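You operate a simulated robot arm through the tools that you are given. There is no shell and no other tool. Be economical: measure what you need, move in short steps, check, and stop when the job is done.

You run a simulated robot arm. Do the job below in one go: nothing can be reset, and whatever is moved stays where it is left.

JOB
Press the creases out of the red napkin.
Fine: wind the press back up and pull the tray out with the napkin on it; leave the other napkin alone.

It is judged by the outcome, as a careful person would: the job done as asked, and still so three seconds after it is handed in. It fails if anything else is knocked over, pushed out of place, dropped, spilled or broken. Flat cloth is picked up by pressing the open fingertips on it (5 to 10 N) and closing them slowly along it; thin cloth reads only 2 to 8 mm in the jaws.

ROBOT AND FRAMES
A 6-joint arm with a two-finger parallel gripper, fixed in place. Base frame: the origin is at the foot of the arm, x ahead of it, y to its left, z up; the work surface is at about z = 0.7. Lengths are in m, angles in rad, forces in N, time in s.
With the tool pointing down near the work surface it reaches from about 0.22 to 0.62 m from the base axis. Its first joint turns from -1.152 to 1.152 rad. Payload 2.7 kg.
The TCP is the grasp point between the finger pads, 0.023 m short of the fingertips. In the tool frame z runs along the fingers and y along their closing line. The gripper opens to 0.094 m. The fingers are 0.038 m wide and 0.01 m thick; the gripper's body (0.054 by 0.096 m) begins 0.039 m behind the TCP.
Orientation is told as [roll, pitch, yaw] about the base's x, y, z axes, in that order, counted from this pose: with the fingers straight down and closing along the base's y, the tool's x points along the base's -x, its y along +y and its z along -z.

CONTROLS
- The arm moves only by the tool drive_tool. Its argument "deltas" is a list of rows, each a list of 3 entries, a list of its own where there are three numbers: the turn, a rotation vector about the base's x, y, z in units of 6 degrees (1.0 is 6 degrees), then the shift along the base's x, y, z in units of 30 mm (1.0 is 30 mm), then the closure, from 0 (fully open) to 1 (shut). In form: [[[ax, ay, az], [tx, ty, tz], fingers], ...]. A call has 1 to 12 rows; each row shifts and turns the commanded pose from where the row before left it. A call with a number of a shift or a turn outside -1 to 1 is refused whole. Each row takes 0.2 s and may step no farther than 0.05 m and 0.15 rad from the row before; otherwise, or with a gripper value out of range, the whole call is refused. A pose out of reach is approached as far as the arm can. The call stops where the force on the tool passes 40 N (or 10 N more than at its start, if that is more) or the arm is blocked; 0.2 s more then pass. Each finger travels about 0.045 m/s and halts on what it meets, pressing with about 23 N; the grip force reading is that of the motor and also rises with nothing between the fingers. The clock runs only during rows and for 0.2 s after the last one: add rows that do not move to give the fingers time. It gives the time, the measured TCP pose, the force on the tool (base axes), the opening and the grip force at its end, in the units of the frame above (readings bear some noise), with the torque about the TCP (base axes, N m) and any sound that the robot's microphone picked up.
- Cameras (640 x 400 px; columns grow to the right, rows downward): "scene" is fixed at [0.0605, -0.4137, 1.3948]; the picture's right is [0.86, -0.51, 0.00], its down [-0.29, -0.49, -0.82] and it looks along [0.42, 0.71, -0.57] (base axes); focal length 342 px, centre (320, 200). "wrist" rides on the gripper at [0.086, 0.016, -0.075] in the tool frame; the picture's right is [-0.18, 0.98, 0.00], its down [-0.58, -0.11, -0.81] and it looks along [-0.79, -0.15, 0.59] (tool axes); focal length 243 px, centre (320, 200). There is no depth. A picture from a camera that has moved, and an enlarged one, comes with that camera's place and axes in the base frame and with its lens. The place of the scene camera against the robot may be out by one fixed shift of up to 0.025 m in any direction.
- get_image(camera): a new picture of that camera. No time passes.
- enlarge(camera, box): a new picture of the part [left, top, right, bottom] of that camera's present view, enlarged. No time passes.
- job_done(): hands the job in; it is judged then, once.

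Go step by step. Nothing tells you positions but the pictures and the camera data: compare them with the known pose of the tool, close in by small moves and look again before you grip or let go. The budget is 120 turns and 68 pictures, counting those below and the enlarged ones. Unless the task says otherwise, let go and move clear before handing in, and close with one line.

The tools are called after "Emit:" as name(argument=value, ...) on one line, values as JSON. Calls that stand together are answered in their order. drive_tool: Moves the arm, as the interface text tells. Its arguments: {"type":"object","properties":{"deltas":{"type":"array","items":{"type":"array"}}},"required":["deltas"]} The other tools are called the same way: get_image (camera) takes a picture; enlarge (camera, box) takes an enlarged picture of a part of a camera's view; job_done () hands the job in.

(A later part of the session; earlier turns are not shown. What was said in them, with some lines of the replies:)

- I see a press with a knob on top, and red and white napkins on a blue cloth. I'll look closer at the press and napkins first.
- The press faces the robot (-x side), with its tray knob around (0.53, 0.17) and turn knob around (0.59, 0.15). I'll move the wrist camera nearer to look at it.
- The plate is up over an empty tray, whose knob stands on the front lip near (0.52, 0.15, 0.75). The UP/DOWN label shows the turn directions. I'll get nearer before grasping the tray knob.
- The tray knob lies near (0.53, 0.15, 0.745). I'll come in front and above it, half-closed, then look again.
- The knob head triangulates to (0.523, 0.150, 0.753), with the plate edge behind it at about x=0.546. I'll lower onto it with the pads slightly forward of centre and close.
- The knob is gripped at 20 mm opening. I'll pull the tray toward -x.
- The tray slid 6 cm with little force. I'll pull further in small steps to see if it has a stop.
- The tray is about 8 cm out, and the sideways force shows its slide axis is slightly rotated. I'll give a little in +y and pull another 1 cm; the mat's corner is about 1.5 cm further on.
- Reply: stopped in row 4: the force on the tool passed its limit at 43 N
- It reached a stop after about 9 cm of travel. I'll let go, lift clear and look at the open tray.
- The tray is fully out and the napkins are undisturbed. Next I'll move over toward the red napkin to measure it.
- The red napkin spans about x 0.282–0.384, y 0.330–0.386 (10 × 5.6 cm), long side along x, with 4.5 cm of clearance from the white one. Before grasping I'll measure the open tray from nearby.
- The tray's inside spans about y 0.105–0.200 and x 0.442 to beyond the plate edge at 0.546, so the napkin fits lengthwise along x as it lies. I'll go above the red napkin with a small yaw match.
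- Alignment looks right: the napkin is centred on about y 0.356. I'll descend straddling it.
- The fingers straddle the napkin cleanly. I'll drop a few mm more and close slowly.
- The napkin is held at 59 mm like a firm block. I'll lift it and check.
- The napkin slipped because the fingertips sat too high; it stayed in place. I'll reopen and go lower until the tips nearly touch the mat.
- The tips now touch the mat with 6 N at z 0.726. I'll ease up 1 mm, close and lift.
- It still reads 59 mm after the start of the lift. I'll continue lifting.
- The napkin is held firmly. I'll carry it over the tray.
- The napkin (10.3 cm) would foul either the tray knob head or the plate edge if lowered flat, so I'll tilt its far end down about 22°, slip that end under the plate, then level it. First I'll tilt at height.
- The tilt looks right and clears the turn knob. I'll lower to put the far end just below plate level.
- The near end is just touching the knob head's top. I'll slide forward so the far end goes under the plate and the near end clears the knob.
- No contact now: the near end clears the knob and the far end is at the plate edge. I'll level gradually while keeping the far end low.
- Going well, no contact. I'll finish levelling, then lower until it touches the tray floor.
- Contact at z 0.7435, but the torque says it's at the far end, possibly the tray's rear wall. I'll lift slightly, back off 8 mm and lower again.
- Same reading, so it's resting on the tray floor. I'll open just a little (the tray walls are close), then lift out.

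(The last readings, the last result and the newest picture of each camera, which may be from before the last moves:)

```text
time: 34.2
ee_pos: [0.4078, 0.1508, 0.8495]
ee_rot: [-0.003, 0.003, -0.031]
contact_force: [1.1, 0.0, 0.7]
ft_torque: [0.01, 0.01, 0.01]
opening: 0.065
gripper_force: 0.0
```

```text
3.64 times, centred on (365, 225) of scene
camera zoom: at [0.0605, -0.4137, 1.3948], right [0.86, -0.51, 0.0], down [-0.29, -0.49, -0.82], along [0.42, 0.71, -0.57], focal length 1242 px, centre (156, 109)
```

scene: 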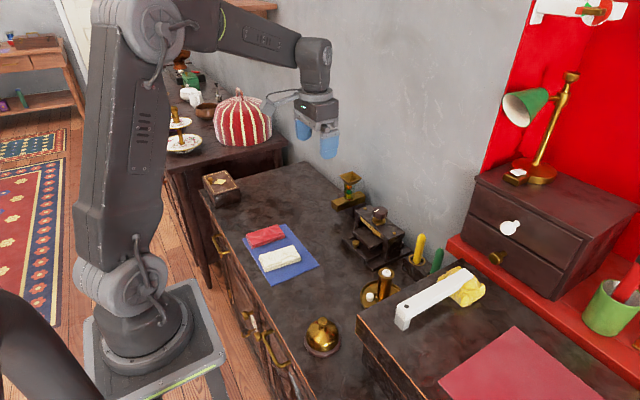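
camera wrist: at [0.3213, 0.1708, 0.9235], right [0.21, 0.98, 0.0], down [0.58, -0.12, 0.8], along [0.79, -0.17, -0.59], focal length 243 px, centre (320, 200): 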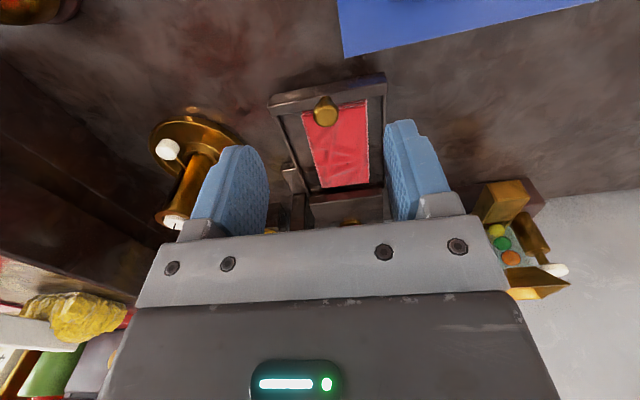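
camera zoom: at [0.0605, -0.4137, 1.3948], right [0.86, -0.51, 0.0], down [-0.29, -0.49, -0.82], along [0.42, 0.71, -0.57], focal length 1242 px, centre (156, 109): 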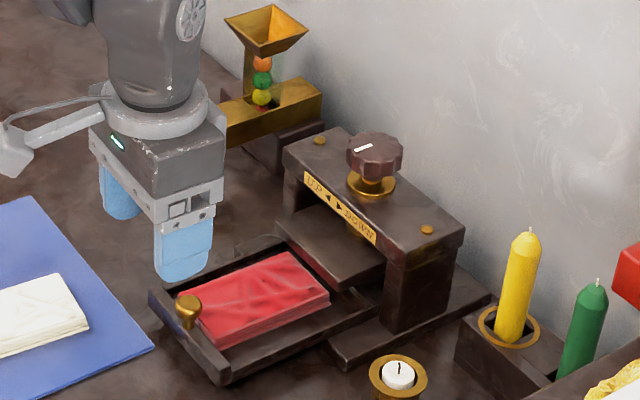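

The napkin lies squarely in the tray. Now I'll regrip the tray knob at (0.434, 0.150) to push the tray in.

Emit:
drive_tool(deltas=[[[0, 0, 0], [0.5, 0, -0.6], 0.45], [[0, 0, 0], [0, 0, -0.8], 0.45], [[0, 0, 0], [0, 0, -0.8], 0.45], [[0, 0, 0], [0, 0, -0.65], 0.45], [[0, 0, 0], [0, 0, 0], 0.6], [[0, 0, 0], [0, 0, 0], 0.75], [[0, 0, 0], [0, 0, 0], 0.85], [[0, 0, 0], [0, 0, 0], 0.85]])

Emit:
get_image(camera="wrist")

```text
time: 36.0
ee_pos: [0.4232, 0.1504, 0.7642]
ee_rot: [-0.003, 0.004, -0.034]
contact_force: [0.0, -17.2, 2.0]
ft_torque: [-0.18, -0.4, -0.25]
opening: 0.0205
gripper_force: 45.5
```

```text
27 pictures are left
camera wrist: at [0.3361, 0.1699, 0.8386], right [0.22, 0.98, 0.0], down [0.58, -0.12, 0.8], along [0.78, -0.18, -0.59], focal length 243 px, centre (320, 200)
```

wrist: 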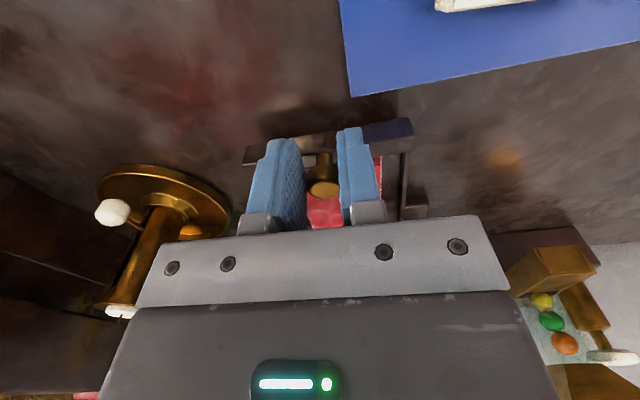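

Knob gripped. I'll relax the sideways offset and push the tray in.

Emit:
drive_tool(deltas=[[[0, 0, 0], [0, -0.06, 0], 0.85], [[0, 0, 0], [0.33, 0, 0], 0.85], [[0, 0, 0], [0.33, 0, 0], 0.85], [[0, 0, 0], [0.33, 0, 0], 0.85], [[0, 0, 0], [0.33, 0, 0], 0.85], [[0, 0, 0], [0.33, 0, 0], 0.85], [[0, 0, 0], [0.33, 0, 0], 0.85], [[0, 0, 0], [0.33, 0, 0], 0.85], [[0, 0, 0], [0.33, 0, 0], 0.85], [[0, 0, 0], [0, 0, 0], 0.85]])

```text
time: 38.2
ee_pos: [0.5025, 0.151, 0.7646]
ee_rot: [-0.003, 0.006, -0.031]
contact_force: [-0.1, -3.4, -21.4]
ft_torque: [0.05, 1.1, -0.05]
opening: 0.0204
gripper_force: 45.0
```

The tray moved 8 cm, though a downward force appeared; I'll look before finishing.

Emit:
enlarge(camera="scene", box=[330, 180, 420, 270])

Emit:
get_image(camera="wrist")

```text
4.44 times, centred on (375, 225) of scene
camera zoom: at [0.0609, -0.4137, 1.3948], right [0.86, -0.51, 0.0], down [-0.29, -0.49, -0.82], along [0.42, 0.71, -0.57], focal length 1518 px, centre (76, 89)
```

zoom: 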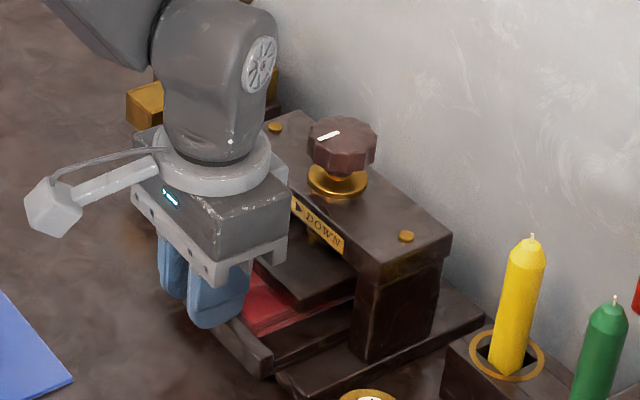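

```text
25 pictures are left
camera wrist: at [0.416, 0.1696, 0.839], right [0.21, 0.98, 0.0], down [0.58, -0.12, 0.8], along [0.78, -0.17, -0.6], focal length 243 px, centre (320, 200)
```

wrist: 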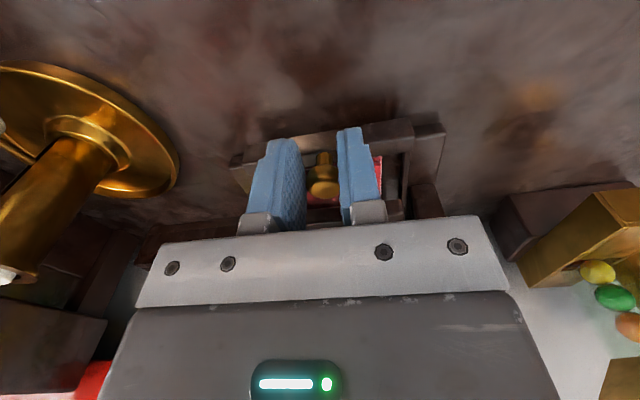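

The napkin has gone under the plate cleanly. I'll ease the vertical load and push the final centimetre to the stop.

Emit:
drive_tool(deltas=[[[0, 0, 0], [0.1, 0, -0.05], 0.85], [[0, 0, 0], [0.1, 0, -0.03], 0.85], [[0, 0, 0], [0.1, 0, 0], 0.85], [[0, 0, 0], [0.1, 0, 0], 0.85], [[0, 0, 0], [0, 0, 0], 0.85]])

```text
time: 39.5
ee_pos: [0.5122, 0.1507, 0.7644]
ee_rot: [-0.004, 0.007, -0.033]
contact_force: [-22.7, -11.8, 17.0]
ft_torque: [-0.11, -0.28, -0.22]
opening: 0.02
gripper_force: 44.9
```

The tray is against its stop, fully in. I'll release and rise to look at the turn knob.

Emit:
drive_tool(deltas=[[[0, 0, 0], [-0.1, 0, 0], 0.7], [[0, 0, 0], [0, 0, 0], 0.5], [[0, 0, 0], [0, 0, 0], 0.5], [[0, 0, 0], [0, 0, 0.9], 0.5], [[0, 0, 0], [0, 0, 0.9], 0.4], [[0, 0, 0], [0, 0, 0.9], 0.2], [[0, 0, 0], [0, 0, 0.9], 0.2], [[0, 0, 0], [0, 0, 0.9], 0.2], [[0, 0, 0], [0, 0, 0.9], 0.2]])

Emit:
get_image(camera="wrist")

Emit:
enlarge(camera="scene", box=[340, 190, 420, 270])

```text
time: 41.5
ee_pos: [0.5116, 0.1508, 0.9276]
ee_rot: [-0.004, 0.005, -0.031]
contact_force: [-0.1, -0.1, 0.1]
ft_torque: [-0.02, 0.03, -0.02]
opening: 0.0752
gripper_force: 0.1
```

```text
24 pictures are left
camera wrist: at [0.4246, 0.1698, 1.0013], right [0.21, 0.98, 0.0], down [0.58, -0.12, 0.8], along [0.79, -0.17, -0.59], focal length 243 px, centre (320, 200)
```

wrist: 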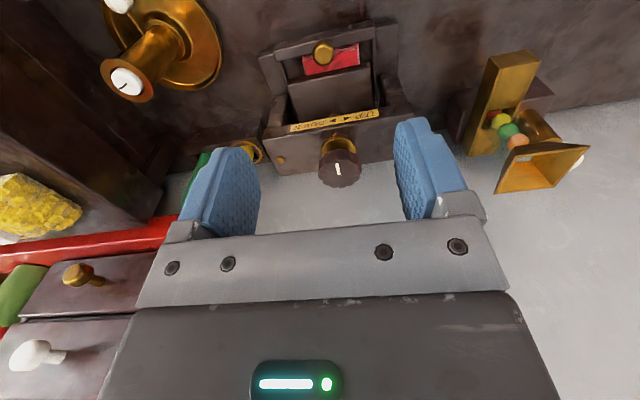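

```text
5.00 times, centred on (380, 230) of scene
camera zoom: at [0.0605, -0.4137, 1.3948], right [0.86, -0.51, 0.0], down [-0.29, -0.49, -0.82], along [0.42, 0.71, -0.57], focal length 1708 px, centre (20, 50)
```

zoom: 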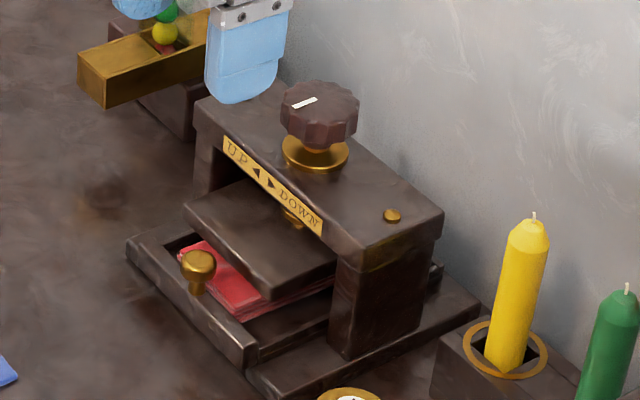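

The napkin is under the plate. The turn knob's top triangulates to about (0.598, 0.152, 0.835), so I'll move above it and check alignment.

Emit:
drive_tool(deltas=[[[0, 0, 0.3], [0.9, 0.04, 0], 0.2], [[0, 0, 0], [0.9, 0, 0], 0.2], [[0, 0, 0], [0.9, 0, -0.4], 0.2], [[0, 0, 0], [0.15, 0, -0.6], 0.2], [[0, 0, 0], [0, 0, -0.5], 0.2]])

Emit:
get_image(camera="wrist")

Emit:
enlarge(camera="scene", box=[330, 160, 430, 270])

```text
time: 42.6
ee_pos: [0.5968, 0.1524, 0.8819]
ee_rot: [-0.003, 0.004, 0.001]
contact_force: [0.7, -0.4, -0.2]
ft_torque: [0.01, -0.01, 0.02]
opening: 0.0752
gripper_force: 0.0
```

```text
22 pictures are left
camera wrist: at [0.5093, 0.168, 0.9556], right [0.18, 0.98, 0.0], down [0.58, -0.11, 0.81], along [0.79, -0.15, -0.59], focal length 243 px, centre (320, 200)
```

wrist: 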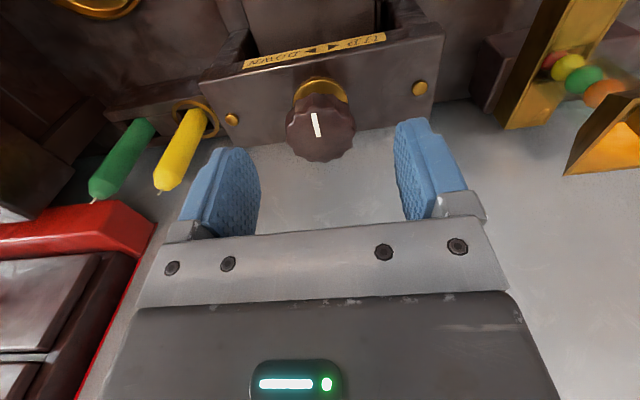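

```text
3.64 times, centred on (380, 215) of scene
camera zoom: at [0.0605, -0.4137, 1.3948], right [0.86, -0.51, 0.0], down [-0.29, -0.49, -0.82], along [0.42, 0.71, -0.57], focal length 1242 px, centre (102, 146)
```

zoom: 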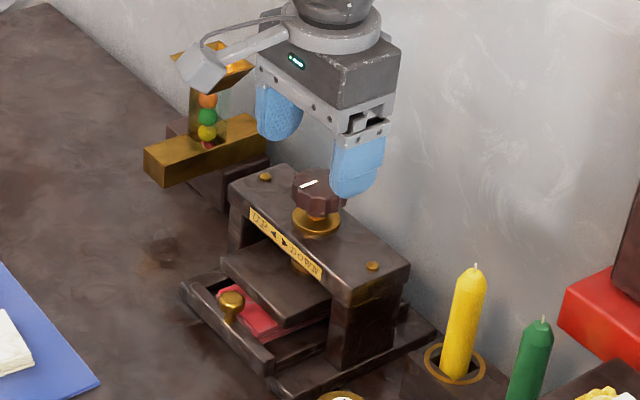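

The knob is centred at (0.599, 0.151). I'll lower onto it and grip.

Emit:
drive_tool(deltas=[[[0, 0, 0], [0.06, -0.04, -0.5], 0.2], [[0, 0, 0], [0, 0, -0.5], 0.2], [[0, 0, 0], [0, 0, -0.35], 0.3], [[0, 0, 0], [0, 0, 0], 0.45], [[0, 0, 0], [0, 0, 0], 0.6], [[0, 0, 0], [0, 0, 0], 0.7], [[0, 0, 0], [0, 0, 0], 0.7]])

Emit:
get_image(camera="wrist")

```text
time: 44.2
ee_pos: [0.6005, 0.1501, 0.8423]
ee_rot: [-0.006, 0.003, -0.003]
contact_force: [-0.7, -23.8, 2.2]
ft_torque: [-0.11, 0.14, -0.2]
opening: 0.0417
gripper_force: 44.7
```

```text
20 pictures are left
camera wrist: at [0.5121, 0.1669, 0.9148], right [0.19, 0.98, -0.01], down [0.58, -0.11, 0.8], along [0.79, -0.15, -0.59], focal length 243 px, centre (320, 200)
```

wrist: 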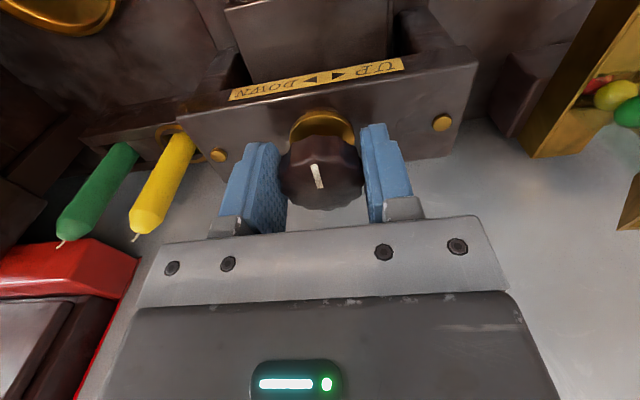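

The knob is gripped (42 mm). I'll null the side load, then turn 30° counter-clockwise (near edge toward DOWN) and see what the plate does.

Emit:
drive_tool(deltas=[[[0, 0, 0], [0, -0.08, 0], 0.7], [[0, 0, 1], [0, 0, 0], 0.7], [[0, 0, 1], [0, 0, 0], 0.7], [[0, 0, 1], [0, 0, 0], 0.7], [[0, 0, 1], [0, 0, 0], 0.7], [[0, 0, 1], [0, 0, 0], 0.7], [[0, 0, 0], [0, 0, 0], 0.7]])

Emit:
enlarge(camera="scene", box=[340, 190, 420, 270])

```text
time: 45.9
ee_pos: [0.6012, 0.1476, 0.8402]
ee_rot: [-0.004, 0.002, 0.523]
contact_force: [4.0, -18.9, -3.0]
ft_torque: [0.28, -0.39, -0.41]
opening: 0.0416
gripper_force: 45.2
```

```text
5.00 times, centred on (380, 230) of scene
camera zoom: at [0.0607, -0.4142, 1.3946], right [0.86, -0.51, 0.0], down [-0.29, -0.49, -0.82], along [0.42, 0.71, -0.57], focal length 1708 px, centre (20, 50)
```

zoom: 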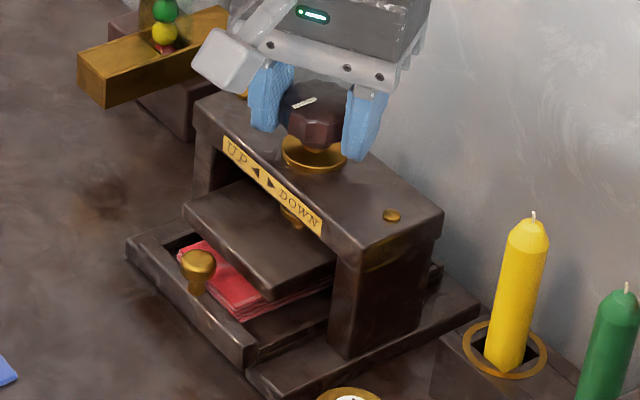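

The knob's mark didn't move, so it is at its upper stop that way (fingers slipped round). I'll turn the opposite way and look.

Emit:
drive_tool(deltas=[[[0, 0, 0], [0, -0.05, 0], 0.7], [[0, 0, -1], [0, 0, 0], 0.7], [[0, 0, -1], [0, 0, 0], 0.7], [[0, 0, -1], [0, 0, 0], 0.7], [[0, 0, -1], [0, 0, 0], 0.7], [[0, 0, -1], [0, 0, 0], 0.7], [[0, 0, -1], [0, 0, 0], 0.7], [[0, 0, 0], [0, 0, 0], 0.7]])

Emit:
enlarge(camera="scene", box=[340, 190, 420, 270])

```text
time: 47.6
ee_pos: [0.6001, 0.1499, 0.8395]
ee_rot: [0.001, -0.002, -0.103]
contact_force: [24.7, 24.2, -17.1]
ft_torque: [0.16, 0.48, 0.14]
opening: 0.0415
gripper_force: 44.9
```

```text
5.00 times, centred on (380, 230) of scene
camera zoom: at [0.0615, -0.4131, 1.395], right [0.86, -0.51, 0.0], down [-0.29, -0.49, -0.82], along [0.42, 0.71, -0.57], focal length 1708 px, centre (20, 50)
```

zoom: 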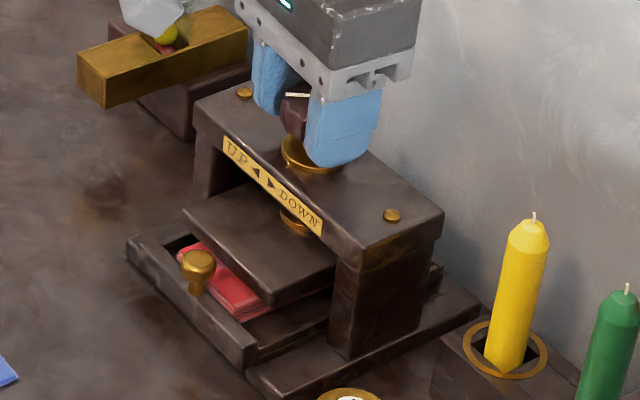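

The mark rotated and the plate dropped slightly: clockwise is down. I'll relieve side loads and continue clockwise.

Emit:
drive_tool(deltas=[[[0, 0, 0], [0.05, 0.05, -0.03], 0.7], [[0, 0, -1], [0, 0, 0], 0.7], [[0, 0, -1], [0, 0, 0], 0.7], [[0, 0, -1], [0, 0, 0], 0.7], [[0, 0, -1], [0, 0, 0], 0.7], [[0, 0, -1], [0, 0, 0], 0.7], [[0, 0, -1], [0, 0, 0], 0.7], [[0, 0, -1], [0, 0, 0], 0.7], [[0, 0, -1], [0, 0, 0], 0.7], [[0, 0, 0], [0, 0, 0], 0.7]])

```text
time: 49.9
ee_pos: [0.6035, 0.1508, 0.8406]
ee_rot: [0.007, 0.001, -0.944]
contact_force: [28.6, 24.5, -5.7]
ft_torque: [0.25, 0.22, 0.09]
opening: 0.0448
gripper_force: 18.6
```

Emit:
get_image(camera="wrist")

Emit:
enlarge(camera="scene", box=[340, 190, 420, 270])

```text
17 pictures are left
camera wrist: at [0.5634, 0.2299, 0.9137], right [0.9, 0.43, 0.01], down [0.25, -0.54, 0.81], along [0.35, -0.73, -0.59], focal length 243 px, centre (320, 200)
```

wrist: 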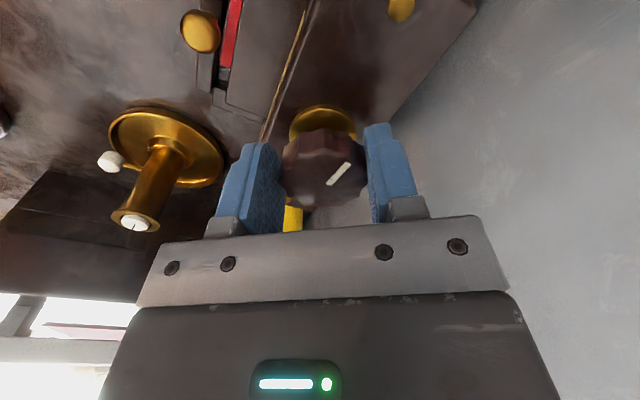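

```text
5.00 times, centred on (380, 230) of scene
camera zoom: at [0.0613, -0.4131, 1.395], right [0.86, -0.51, 0.0], down [-0.29, -0.49, -0.82], along [0.42, 0.71, -0.57], focal length 1708 px, centre (20, 50)
```

zoom: 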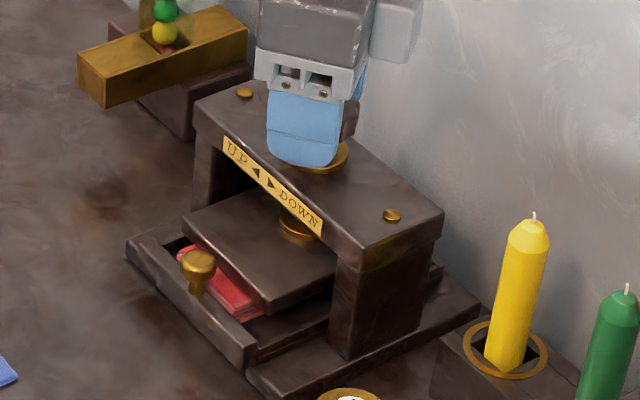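

The plate is descending. I'll reopen/regrip to clear the side load, then continue clockwise.

Emit:
drive_tool(deltas=[[[0, 0, 0], [0, 0, 0], 0.4], [[0, 0, 0], [0, 0, 0], 0.4], [[0, 0, 0], [0, 0, 0], 0.4]])

Emit:
get_image(camera="wrist")

```text
time: 50.6
ee_pos: [0.6002, 0.1486, 0.8391]
ee_rot: [-0.004, 0.003, -0.944]
contact_force: [0.2, -0.3, 0.1]
ft_torque: [0.0, 0.03, 0.03]
opening: 0.0564
gripper_force: 0.0
```

```text
15 pictures are left
camera wrist: at [0.5619, 0.2276, 0.9129], right [0.9, 0.43, -0.01], down [0.26, -0.53, 0.8], along [0.34, -0.73, -0.59], focal length 243 px, centre (320, 200)
```

wrist: 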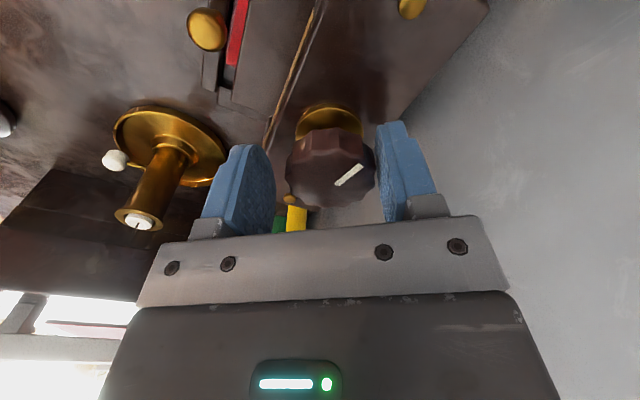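

The knob turned about 85° and the plate dropped about 1 cm. The knob axis is nearer (0.6025, 0.150), so I'll recentre, regrip and continue clockwise.

Emit:
drive_tool(deltas=[[[0, 0, 0], [0.09, 0.045, 0], 0.4], [[0, 0, 0], [0, 0, 0], 0.6], [[0, 0, 0], [0, 0, 0], 0.75], [[0, 0, 0], [0, 0, 0], 0.75], [[0, 0, -1], [0, 0, 0], 0.75], [[0, 0, -1], [0, 0, 0], 0.75], [[0, 0, -1], [0, 0, 0], 0.75], [[0, 0, -1], [0, 0, 0], 0.75], [[0, 0, -1], [0, 0, 0], 0.75], [[0, 0, -1], [0, 0, 0], 0.75], [[0, 0, 0], [0, 0, 0], 0.75]])

Emit:
enlarge(camera="scene", box=[340, 190, 420, 270])

```text
time: 53.0
ee_pos: [0.6056, 0.1508, 0.8389]
ee_rot: [0.002, 0.005, -1.574]
contact_force: [24.0, 16.6, -2.7]
ft_torque: [-0.1, 0.06, 0.2]
opening: 0.0416
gripper_force: 45.1
```

```text
5.00 times, centred on (380, 230) of scene
camera zoom: at [0.0611, -0.4133, 1.3949], right [0.86, -0.51, 0.0], down [-0.29, -0.49, -0.82], along [0.42, 0.71, -0.57], focal length 1708 px, centre (20, 50)
```

zoom: 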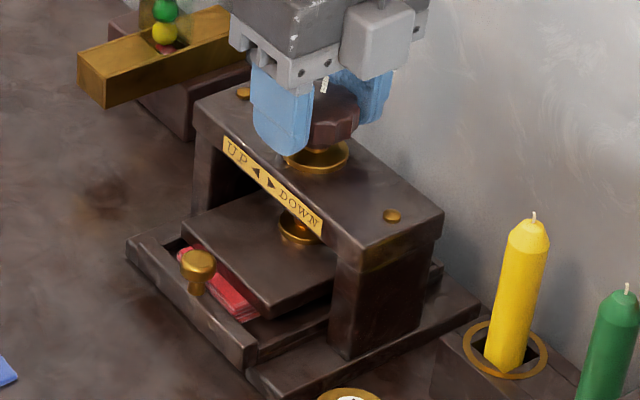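

The plate is almost on the napkin. I'll keep turning, watching torque.

Emit:
drive_tool(deltas=[[[0, 0, 0], [0.08, 0.05, 0], 0.75], [[0, 0, -1], [0, 0, 0], 0.75], [[0, 0, -1], [0, 0, 0], 0.75], [[0, 0, -1], [0, 0, 0], 0.75], [[0, 0, -1], [0, 0, 0], 0.75], [[0, 0, -1], [0, 0, 0], 0.75], [[0, 0, 0], [0, 0, 0], 0.75]])

Emit:
enlarge(camera="scene", box=[340, 190, 420, 270])

```text
time: 54.6
ee_pos: [0.6046, 0.1499, 0.8388]
ee_rot: [-0.003, -0.002, -2.093]
contact_force: [-10.4, -7.9, 6.5]
ft_torque: [-0.84, 0.12, 0.9]
opening: 0.0416
gripper_force: 45.5
```

```text
5.00 times, centred on (380, 230) of scene
camera zoom: at [0.0602, -0.4139, 1.3948], right [0.86, -0.51, 0.0], down [-0.29, -0.49, -0.82], along [0.42, 0.71, -0.57], focal length 1708 px, centre (20, 50)
```

zoom: 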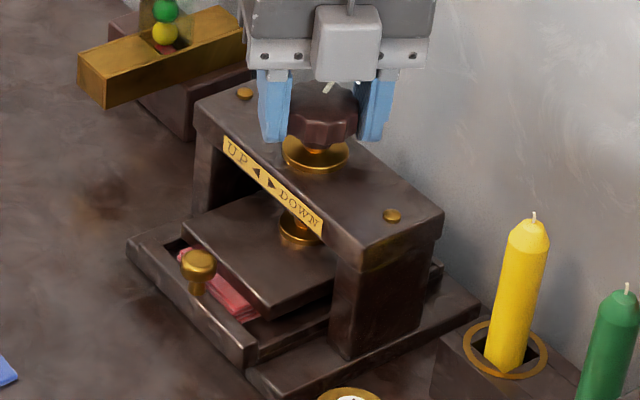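

The torque has risen to 0.9 N·m, so the plate is bearing on the napkin. I'll press slightly further and hold a moment.

Emit:
drive_tool(deltas=[[[0, 0, -1], [0, 0, 0], 0.9], [[0, 0, -1], [0, 0, 0], 0.9], [[0, 0, -1], [0, 0, 0], 0.9], [[0, 0, -1], [0, 0, 0], 0.9], [[0, 0, 0], [0, 0, 0], 0.9], [[0, 0, 0], [0, 0, 0], 0.9], [[0, 0, 0], [0, 0, 0], 0.9], [[0, 0, 0], [0, 0, 0], 0.9], [[0, 0, 0], [0, 0, 0], 0.9]])

Emit:
enlarge(camera="scene", box=[350, 200, 410, 260])

```text
time: 55.3
ee_pos: [0.6055, 0.1514, 0.839]
ee_rot: [0.014, -0.001, -2.24]
contact_force: [-25.7, -18.8, 3.5]
ft_torque: [0.03, -5.28, 4.55]
opening: 0.0415
gripper_force: 35.8
stopped in row 3: the force on the tool passed its limit at 50 N (the readings are from after the stop); the commanded pose is now the measured one
```

```text
6.67 times, centred on (380, 230) of scene
camera zoom: at [0.0597, -0.4142, 1.3947], right [0.86, -0.51, 0.0], down [-0.29, -0.49, -0.82], along [0.42, 0.71, -0.57], focal length 2278 px, centre (-80, 0)
```

zoom: 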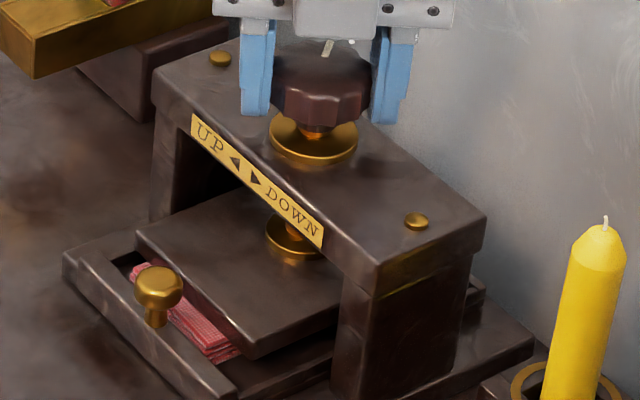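

The camera side of the gripper likely touched the wall at this yaw. I'll open, unwind the wrist clear of the knob, and take a fresh stroke to confirm the press is tight.

Emit:
drive_tool(deltas=[[[0, 0, 0], [0, 0, 0], 0.6], [[0, 0, 0], [0, 0, 0], 0.3], [[0, 0, 0], [-0.05, 0, 0], 0.3], [[0, 0, 1], [0, 0, 0], 0.3], [[0, 0, 1], [0, 0, 0], 0.3], [[0, 0, 1], [0, 0, 0], 0.3], [[0, 0, 1], [0, 0, 0], 0.3], [[0, 0, 1], [0, 0, 0], 0.3], [[0, 0, 1], [0, 0, 0], 0.3], [[0, 0, 1], [0, 0, 0], 0.3], [[0, 0, 1], [0, 0, 0], 0.3], [[0, 0, 1], [0, 0, 0], 0.3]])

Emit:
drive_tool(deltas=[[[0, 0, 1], [0, 0, 0], 0.3], [[0, 0, 1], [0, 0, 0], 0.3], [[0, 0, 1], [0, 0, 0], 0.3], [[0, 0, 1], [0, 0, 0], 0.3], [[0, 0, 1], [0, 0, 0], 0.3], [[0, 0, 1], [0, 0, 0], 0.3], [[0, 0, 1], [0, 0, 0], 0.3], [[0, 0, 1], [0, 0, 0], 0.3], [[0, 0, 1], [0, 0, 0], 0.3], [[0, 0, 0.5], [0, 0, 0], 0.3], [[0, 0, 0], [0, 0, 0], 0.3]])

Emit:
get_image(camera="wrist")

```text
time: 57.9
ee_pos: [0.605, 0.1539, 0.8392]
ee_rot: [0.01, 0.002, -1.309]
contact_force: [-0.9, -0.2, 0.4]
ft_torque: [0.0, 0.02, -0.03]
opening: 0.066
gripper_force: 0.1
```

```text
time: 60.3
ee_pos: [0.6058, 0.1543, 0.8386]
ee_rot: [0.008, 0.004, -0.315]
contact_force: [0.1, -0.6, -0.4]
ft_torque: [-0.03, 0.02, 0.0]
opening: 0.0657
gripper_force: 0.0
```

```text
11 pictures are left
camera wrist: at [0.5269, 0.1952, 0.9122], right [0.48, 0.88, 0.01], down [0.52, -0.29, 0.8], along [0.71, -0.38, -0.6], focal length 243 px, centre (320, 200)
```

wrist: 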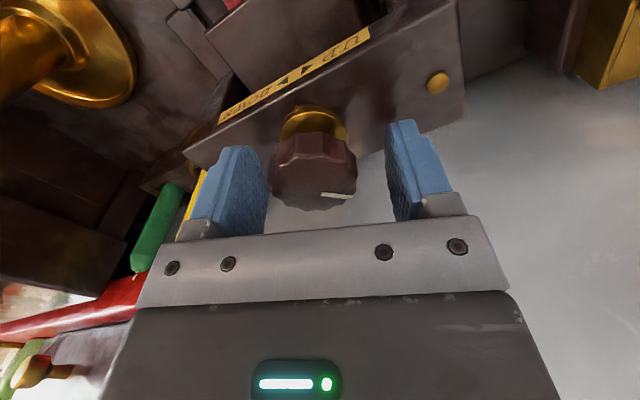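

I'll recentre on the knob at (0.602, 0.150), regrip, and turn further clockwise to check for resistance.

Emit:
drive_tool(deltas=[[[0, 0, 0], [-0.09, -0.15, 0], 0.45], [[0, 0, 0], [0, 0, 0], 0.6], [[0, 0, 0], [0, 0, 0], 0.8], [[0, 0, 0], [0, 0, 0], 0.8], [[0, 0, -1], [0, 0, 0], 0.8], [[0, 0, -1], [0, 0, 0], 0.8], [[0, 0, -1], [0, 0, 0], 0.8], [[0, 0, -1], [0, 0, 0], 0.8], [[0, 0, 0], [0, 0, 0], 0.8]])

Emit:
get_image(camera="wrist")

```text
time: 62.3
ee_pos: [0.6028, 0.1534, 0.838]
ee_rot: [0.009, 0.008, -0.734]
contact_force: [4.4, 20.0, -10.8]
ft_torque: [-0.19, 0.37, 0.51]
opening: 0.0412
gripper_force: 45.3
```

```text
10 pictures are left
camera wrist: at [0.5472, 0.222, 0.9123], right [0.8, 0.61, 0.01], down [0.36, -0.48, 0.8], along [0.49, -0.63, -0.6], focal length 243 px, centre (320, 200)
```

wrist: 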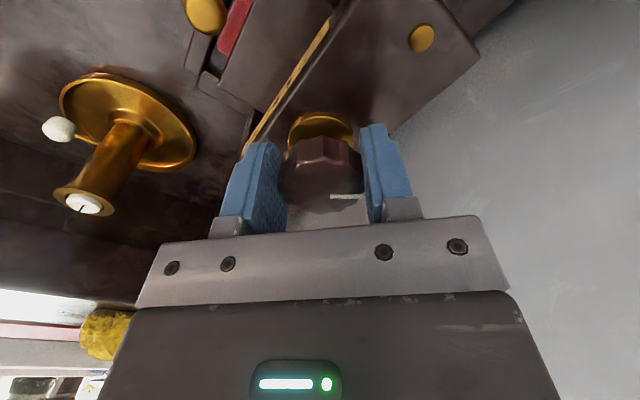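

The knob still turned with me (24°, torque 0.5), so it can go further. I'll continue, staying short of the wall.

Emit:
drive_tool(deltas=[[[0, 0, 0], [0, 0.05, -0.03], 0.9], [[0, 0, -1], [0, 0, 0], 0.9], [[0, 0, -1], [0, 0, 0], 0.9], [[0, 0, -1], [0, 0, 0], 0.9], [[0, 0, -1], [0, 0, 0], 0.9], [[0, 0, -1], [0, 0, 0], 0.9], [[0, 0, -1], [0, 0, 0], 0.9], [[0, 0, -1], [0, 0, 0], 0.9], [[0, 0, 0], [0, 0, 0], 0.9]])

Emit:
enlarge(camera="scene", box=[340, 190, 420, 270])

```text
time: 64.3
ee_pos: [0.6036, 0.1522, 0.8388]
ee_rot: [0.02, 0.004, -1.469]
contact_force: [27.1, 11.4, 2.5]
ft_torque: [-0.37, 0.4, 0.65]
opening: 0.0419
gripper_force: 44.8
```

```text
5.00 times, centred on (380, 230) of scene
camera zoom: at [0.0611, -0.4135, 1.3949], right [0.86, -0.51, 0.0], down [-0.29, -0.49, -0.82], along [0.42, 0.71, -0.57], focal length 1708 px, centre (20, 50)
```

zoom: 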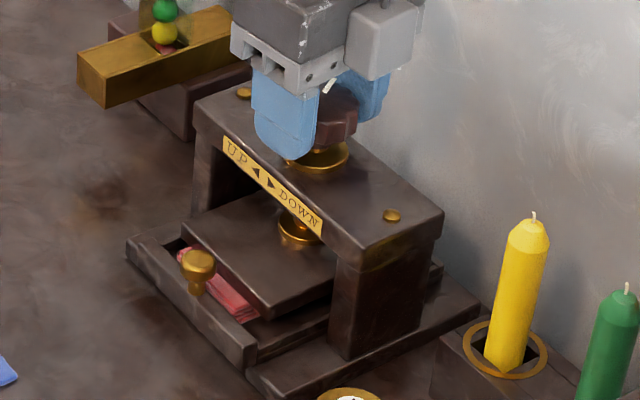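

The mark is back where it was before and no longer advances: the plate is pressed hard. Now I'll wind it up counter-clockwise.

Emit:
drive_tool(deltas=[[[0, 0, 0], [0.05, 0, 0], 0.9], [[0, 0, 0], [0, 0, 0], 0.9], [[0, 0, 1], [0, 0, 0], 0.9], [[0, 0, 1], [0, 0, 0], 0.9], [[0, 0, 1], [0, 0, 0], 0.9], [[0, 0, 1], [0, 0, 0], 0.9], [[0, 0, 1], [0, 0, 0], 0.9], [[0, 0, 1], [0, 0, 0], 0.9], [[0, 0, 1], [0, 0, 0], 0.9], [[0, 0, 1], [0, 0, 0], 0.9], [[0, 0, 1], [0, 0, 0], 0.9], [[0, 0, 1], [0, 0, 0], 0.9]])

Emit:
drive_tool(deltas=[[[0, 0, 1], [0, 0, 0], 0.9], [[0, 0, 1], [0, 0, 0], 0.9], [[0, 0, 1], [0, 0, 0], 0.9], [[0, 0, 1], [0, 0, 0], 0.9], [[0, 0, 1], [0, 0, 0], 0.9], [[0, 0, 1], [0, 0, 0], 0.9], [[0, 0, 1], [0, 0, 0], 0.9], [[0, 0, 1], [0, 0, 0], 0.9], [[0, 0, 1], [0, 0, 0], 0.9], [[0, 0, 1], [0, 0, 0], 0.9], [[0, 0, 0], [0, 0, 0], 0.9]])

Emit:
enlarge(camera="scene", box=[340, 190, 420, 270])

```text
time: 66.9
ee_pos: [0.603, 0.1494, 0.8392]
ee_rot: [0.009, 0.0, -0.42]
contact_force: [6.2, -9.6, 18.7]
ft_torque: [-0.3, -0.16, -0.01]
opening: 0.0419
gripper_force: 45.1
```

```text
time: 69.3
ee_pos: [0.6039, 0.1499, 0.8381]
ee_rot: [0.005, 0.003, 0.628]
contact_force: [0.7, -19.9, 20.5]
ft_torque: [0.01, -0.73, -0.02]
opening: 0.0418
gripper_force: 44.6
```

```text
5.00 times, centred on (380, 230) of scene
camera zoom: at [0.0601, -0.4143, 1.3946], right [0.86, -0.51, 0.0], down [-0.29, -0.49, -0.82], along [0.42, 0.71, -0.57], focal length 1708 px, centre (20, 50)
```

zoom: 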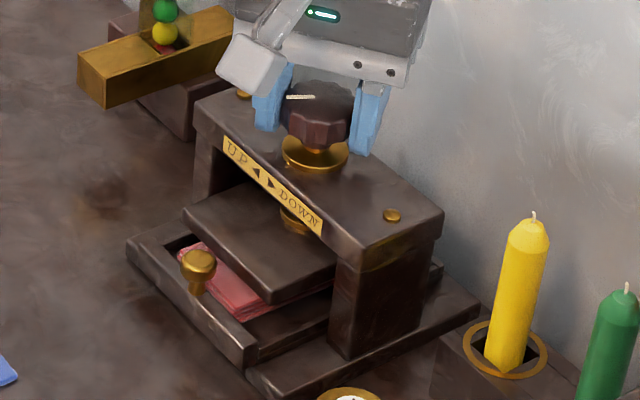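

The plate is nearly all the way up; the mark needs about 30° more. I'll continue until it hits its upper stop.

Emit:
drive_tool(deltas=[[[0, 0, 0], [0, -0.05, 0.03], 0.9], [[0, 0, 1], [0, 0, 0], 0.9], [[0, 0, 1], [0, 0, 0], 0.9], [[0, 0, 1], [0, 0, 0], 0.9], [[0, 0, 1], [0, 0, 0], 0.9], [[0, 0, 1], [0, 0, 0], 0.9], [[0, 0, 1], [0, 0, 0], 0.9], [[0, 0, 0], [0, 0, 0], 0.9]])

Emit:
enlarge(camera="scene", box=[340, 190, 420, 270])

```text
time: 71.1
ee_pos: [0.6032, 0.147, 0.8389]
ee_rot: [0.004, 0.006, 1.252]
contact_force: [24.1, -16.2, 3.3]
ft_torque: [-0.09, -0.67, -0.67]
opening: 0.0418
gripper_force: 44.9
```

```text
5.00 times, centred on (380, 230) of scene
camera zoom: at [0.061, -0.4141, 1.3946], right [0.86, -0.51, 0.0], down [-0.29, -0.49, -0.82], along [0.42, 0.71, -0.57], focal length 1708 px, centre (20, 50)
```

zoom: 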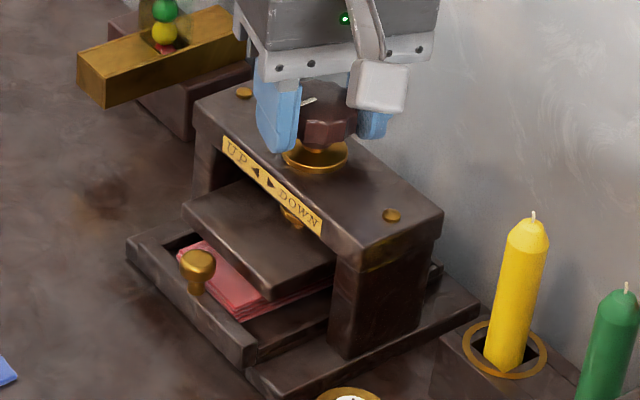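

The press is at its upper stop and the visible napkin edge looks smooth. I'll release, lift off and rotate back to go to the tray knob.

Emit:
drive_tool(deltas=[[[0, 0, 0], [0, 0, 0], 0.6], [[0, 0, 0], [0, 0, 0], 0.3], [[0, 0, 0], [0, 0, 0], 0.2], [[0, 0, 0], [0, 0, 0.8], 0.2], [[0, 0, 0], [0, 0, 0.9], 0.2], [[0, 0, -1], [0, 0, 0.8], 0.2], [[0, 0, -1], [0, 0, 0], 0.2], [[0, 0, -1], [-0.5, 0, 0], 0.2], [[0, 0, -1], [-0.5, 0, 0], 0.2], [[0, 0, -1], [-0.5, 0, 0], 0.2], [[0, 0, -1], [-0.5, 0, 0], 0.3], [[0, 0, -1], [-0.5, 0, 0], 0.5]])

Emit:
drive_tool(deltas=[[[0, 0, -1], [-0.5, 0, 0], 0.5], [[0, 0, -1], [0, 0, 0], 0.5], [[0, 0, -1], [0, 0, 0], 0.5], [[0, 0, -1], [0, 0, 0], 0.5], [[0, 0, -1], [0, 0, 0], 0.5], [[0, 0, 0], [0, 0, 0], 0.5]])

```text
time: 73.7
ee_pos: [0.5286, 0.1499, 0.9119]
ee_rot: [0.011, 0.003, 0.522]
contact_force: [0.1, 0.2, -0.2]
ft_torque: [0.0, 0.03, -0.02]
opening: 0.0469
gripper_force: 0.0
```

```text
time: 75.1
ee_pos: [0.5126, 0.1498, 0.9132]
ee_rot: [0.01, 0.005, -0.003]
contact_force: [1.1, -0.3, 0.3]
ft_torque: [-0.01, 0.0, -0.01]
opening: 0.0472
gripper_force: 0.1
```

Positioned over the tray knob as before; I'll descend the same column I rose through and grip.

Emit:
drive_tool(deltas=[[[0, 0, 0], [-0.04, 0, -0.9], 0.5], [[0, 0, 0], [0, 0, -0.9], 0.5], [[0, 0, 0], [0, 0, -0.9], 0.5], [[0, 0, 0], [0, 0, -0.9], 0.5], [[0, 0, 0], [0, 0, -0.9], 0.5], [[0, 0, 0], [0, 0, -0.5], 0.5], [[0, 0, 0], [0, 0, 0], 0.65], [[0, 0, 0], [0, 0, 0], 0.8], [[0, 0, 0], [0, 0, 0], 0.85], [[0, 0, 0], [0, 0, 0], 0.85]])

Emit:
get_image(camera="wrist")

```text
time: 77.3
ee_pos: [0.5117, 0.1498, 0.7656]
ee_rot: [0.009, 0.004, -0.002]
contact_force: [1.2, 2.8, -4.2]
ft_torque: [-0.06, -0.32, 0.05]
opening: 0.0202
gripper_force: 44.9
```

```text
6 pictures are left
camera wrist: at [0.4236, 0.1655, 0.8402], right [0.19, 0.98, 0.01], down [0.58, -0.12, 0.8], along [0.79, -0.14, -0.6], focal length 243 px, centre (320, 200)
```

wrist: 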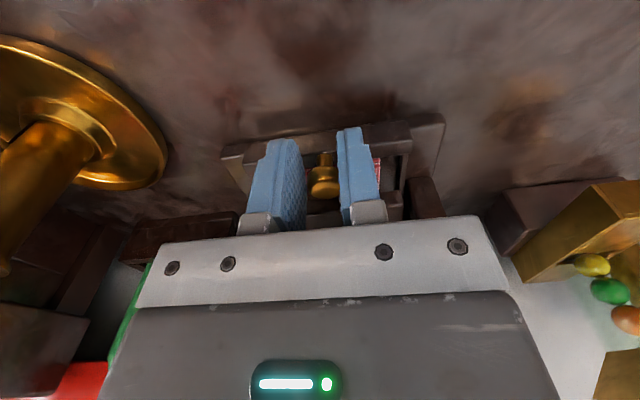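

Knob gripped. Pulling the tray out about 8.5 cm, just short of its stop.

Emit:
drive_tool(deltas=[[[0, 0, 0], [-0.33, 0, 0], 0.9], [[0, 0, 0], [-0.33, 0, 0], 0.9], [[0, 0, 0], [-0.33, 0, 0], 0.9], [[0, 0, 0], [-0.33, 0, 0], 0.9], [[0, 0, 0], [-0.33, 0, 0], 0.9], [[0, 0, 0], [-0.33, 0, 0], 0.9], [[0, 0, 0], [-0.33, 0, 0], 0.9], [[0, 0, 0], [-0.33, 0, 0], 0.9], [[0, 0, 0], [-0.2, 0, 0], 0.9], [[0, 0, 0], [0, 0, 0], 0.9]])

Emit:
enlarge(camera="scene", box=[310, 170, 420, 280])

```text
time: 79.5
ee_pos: [0.4274, 0.1498, 0.7654]
ee_rot: [0.01, 0.0, -0.003]
contact_force: [0.7, 15.4, 17.8]
ft_torque: [0.05, -0.22, 0.33]
opening: 0.0202
gripper_force: 45.1
```

```text
3.64 times, centred on (365, 225) of scene
camera zoom: at [0.0603, -0.4135, 1.3949], right [0.86, -0.51, 0.0], down [-0.29, -0.49, -0.82], along [0.42, 0.71, -0.57], focal length 1242 px, centre (156, 109)
```

zoom: 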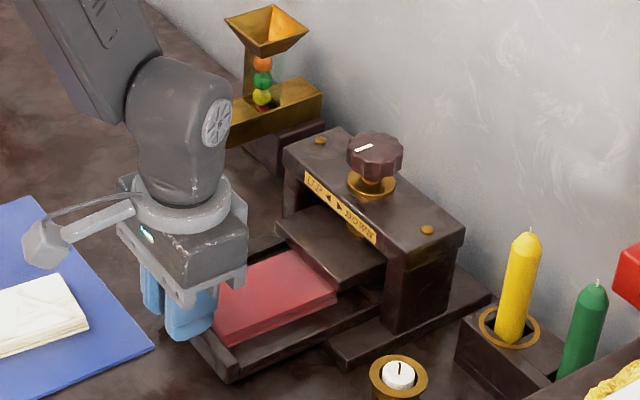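

The napkin has come out smooth and still lies on the tray. I'll pull the last few mm, release and rise clear.

Emit:
drive_tool(deltas=[[[0, 0, 0], [-0.11, 0.05, -0.03], 0.9], [[0, 0, 0], [0, 0, 0], 0.7], [[0, 0, 0], [0, 0, 0], 0.5], [[0, 0, 0], [0, 0, 0], 0.5], [[0, 0, 0], [0, 0, 0.8], 0.5], [[0, 0, 0], [0, 0, 0.9], 0.5], [[0, 0, 0], [0, 0, 0.9], 0.3], [[0, 0, 0], [-0.6, 0, 0.9], 0.2], [[0, 0, 0], [-0.9, 0, 0.9], 0.2], [[0, 0, 0], [-0.9, 0, 0.9], 0.2]])

Emit:
get_image(camera="scene")

Emit:
enlarge(camera="scene", box=[310, 170, 420, 280])

```text
time: 81.7
ee_pos: [0.3511, 0.1501, 0.923]
ee_rot: [0.01, 0.002, -0.003]
contact_force: [-0.6, -0.5, 0.0]
ft_torque: [-0.01, 0.02, 0.02]
opening: 0.0751
gripper_force: 0.1
```

```text
4 pictures are left
```

scene: 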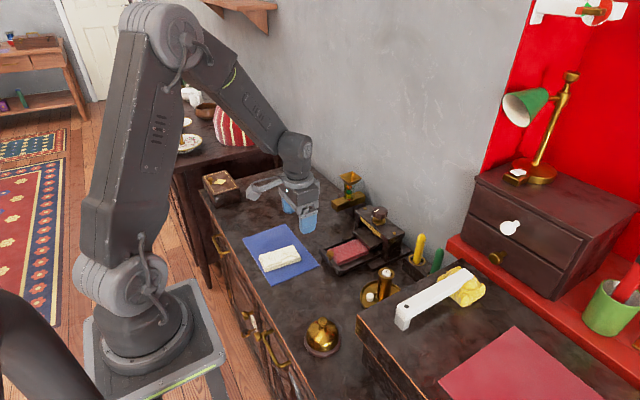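

```text
3.64 times, centred on (365, 225) of scene
camera zoom: at [0.0605, -0.4137, 1.3948], right [0.86, -0.51, 0.0], down [-0.29, -0.49, -0.82], along [0.42, 0.71, -0.57], focal length 1242 px, centre (156, 109)
```

zoom: 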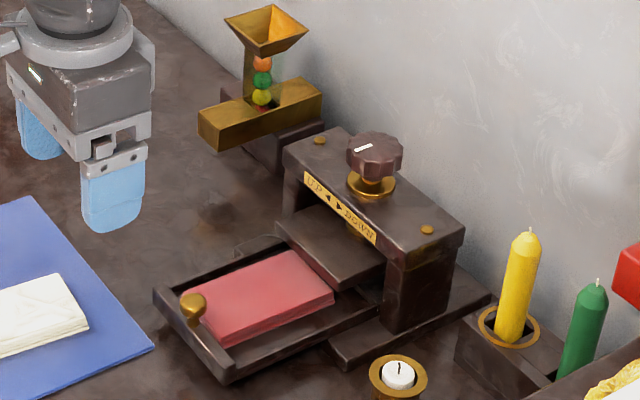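

The red napkin lies smooth on the pulled-out tray, the press is wound back up, and nothing else has been disturbed. The arm is clear, so I'm handing in.

Emit:
job_done()

```text
The job is handed in.
```

The red napkin's creases are pressed out, the press is wound back up, and the tray is out with the napkin on it; the white napkin was left alone.
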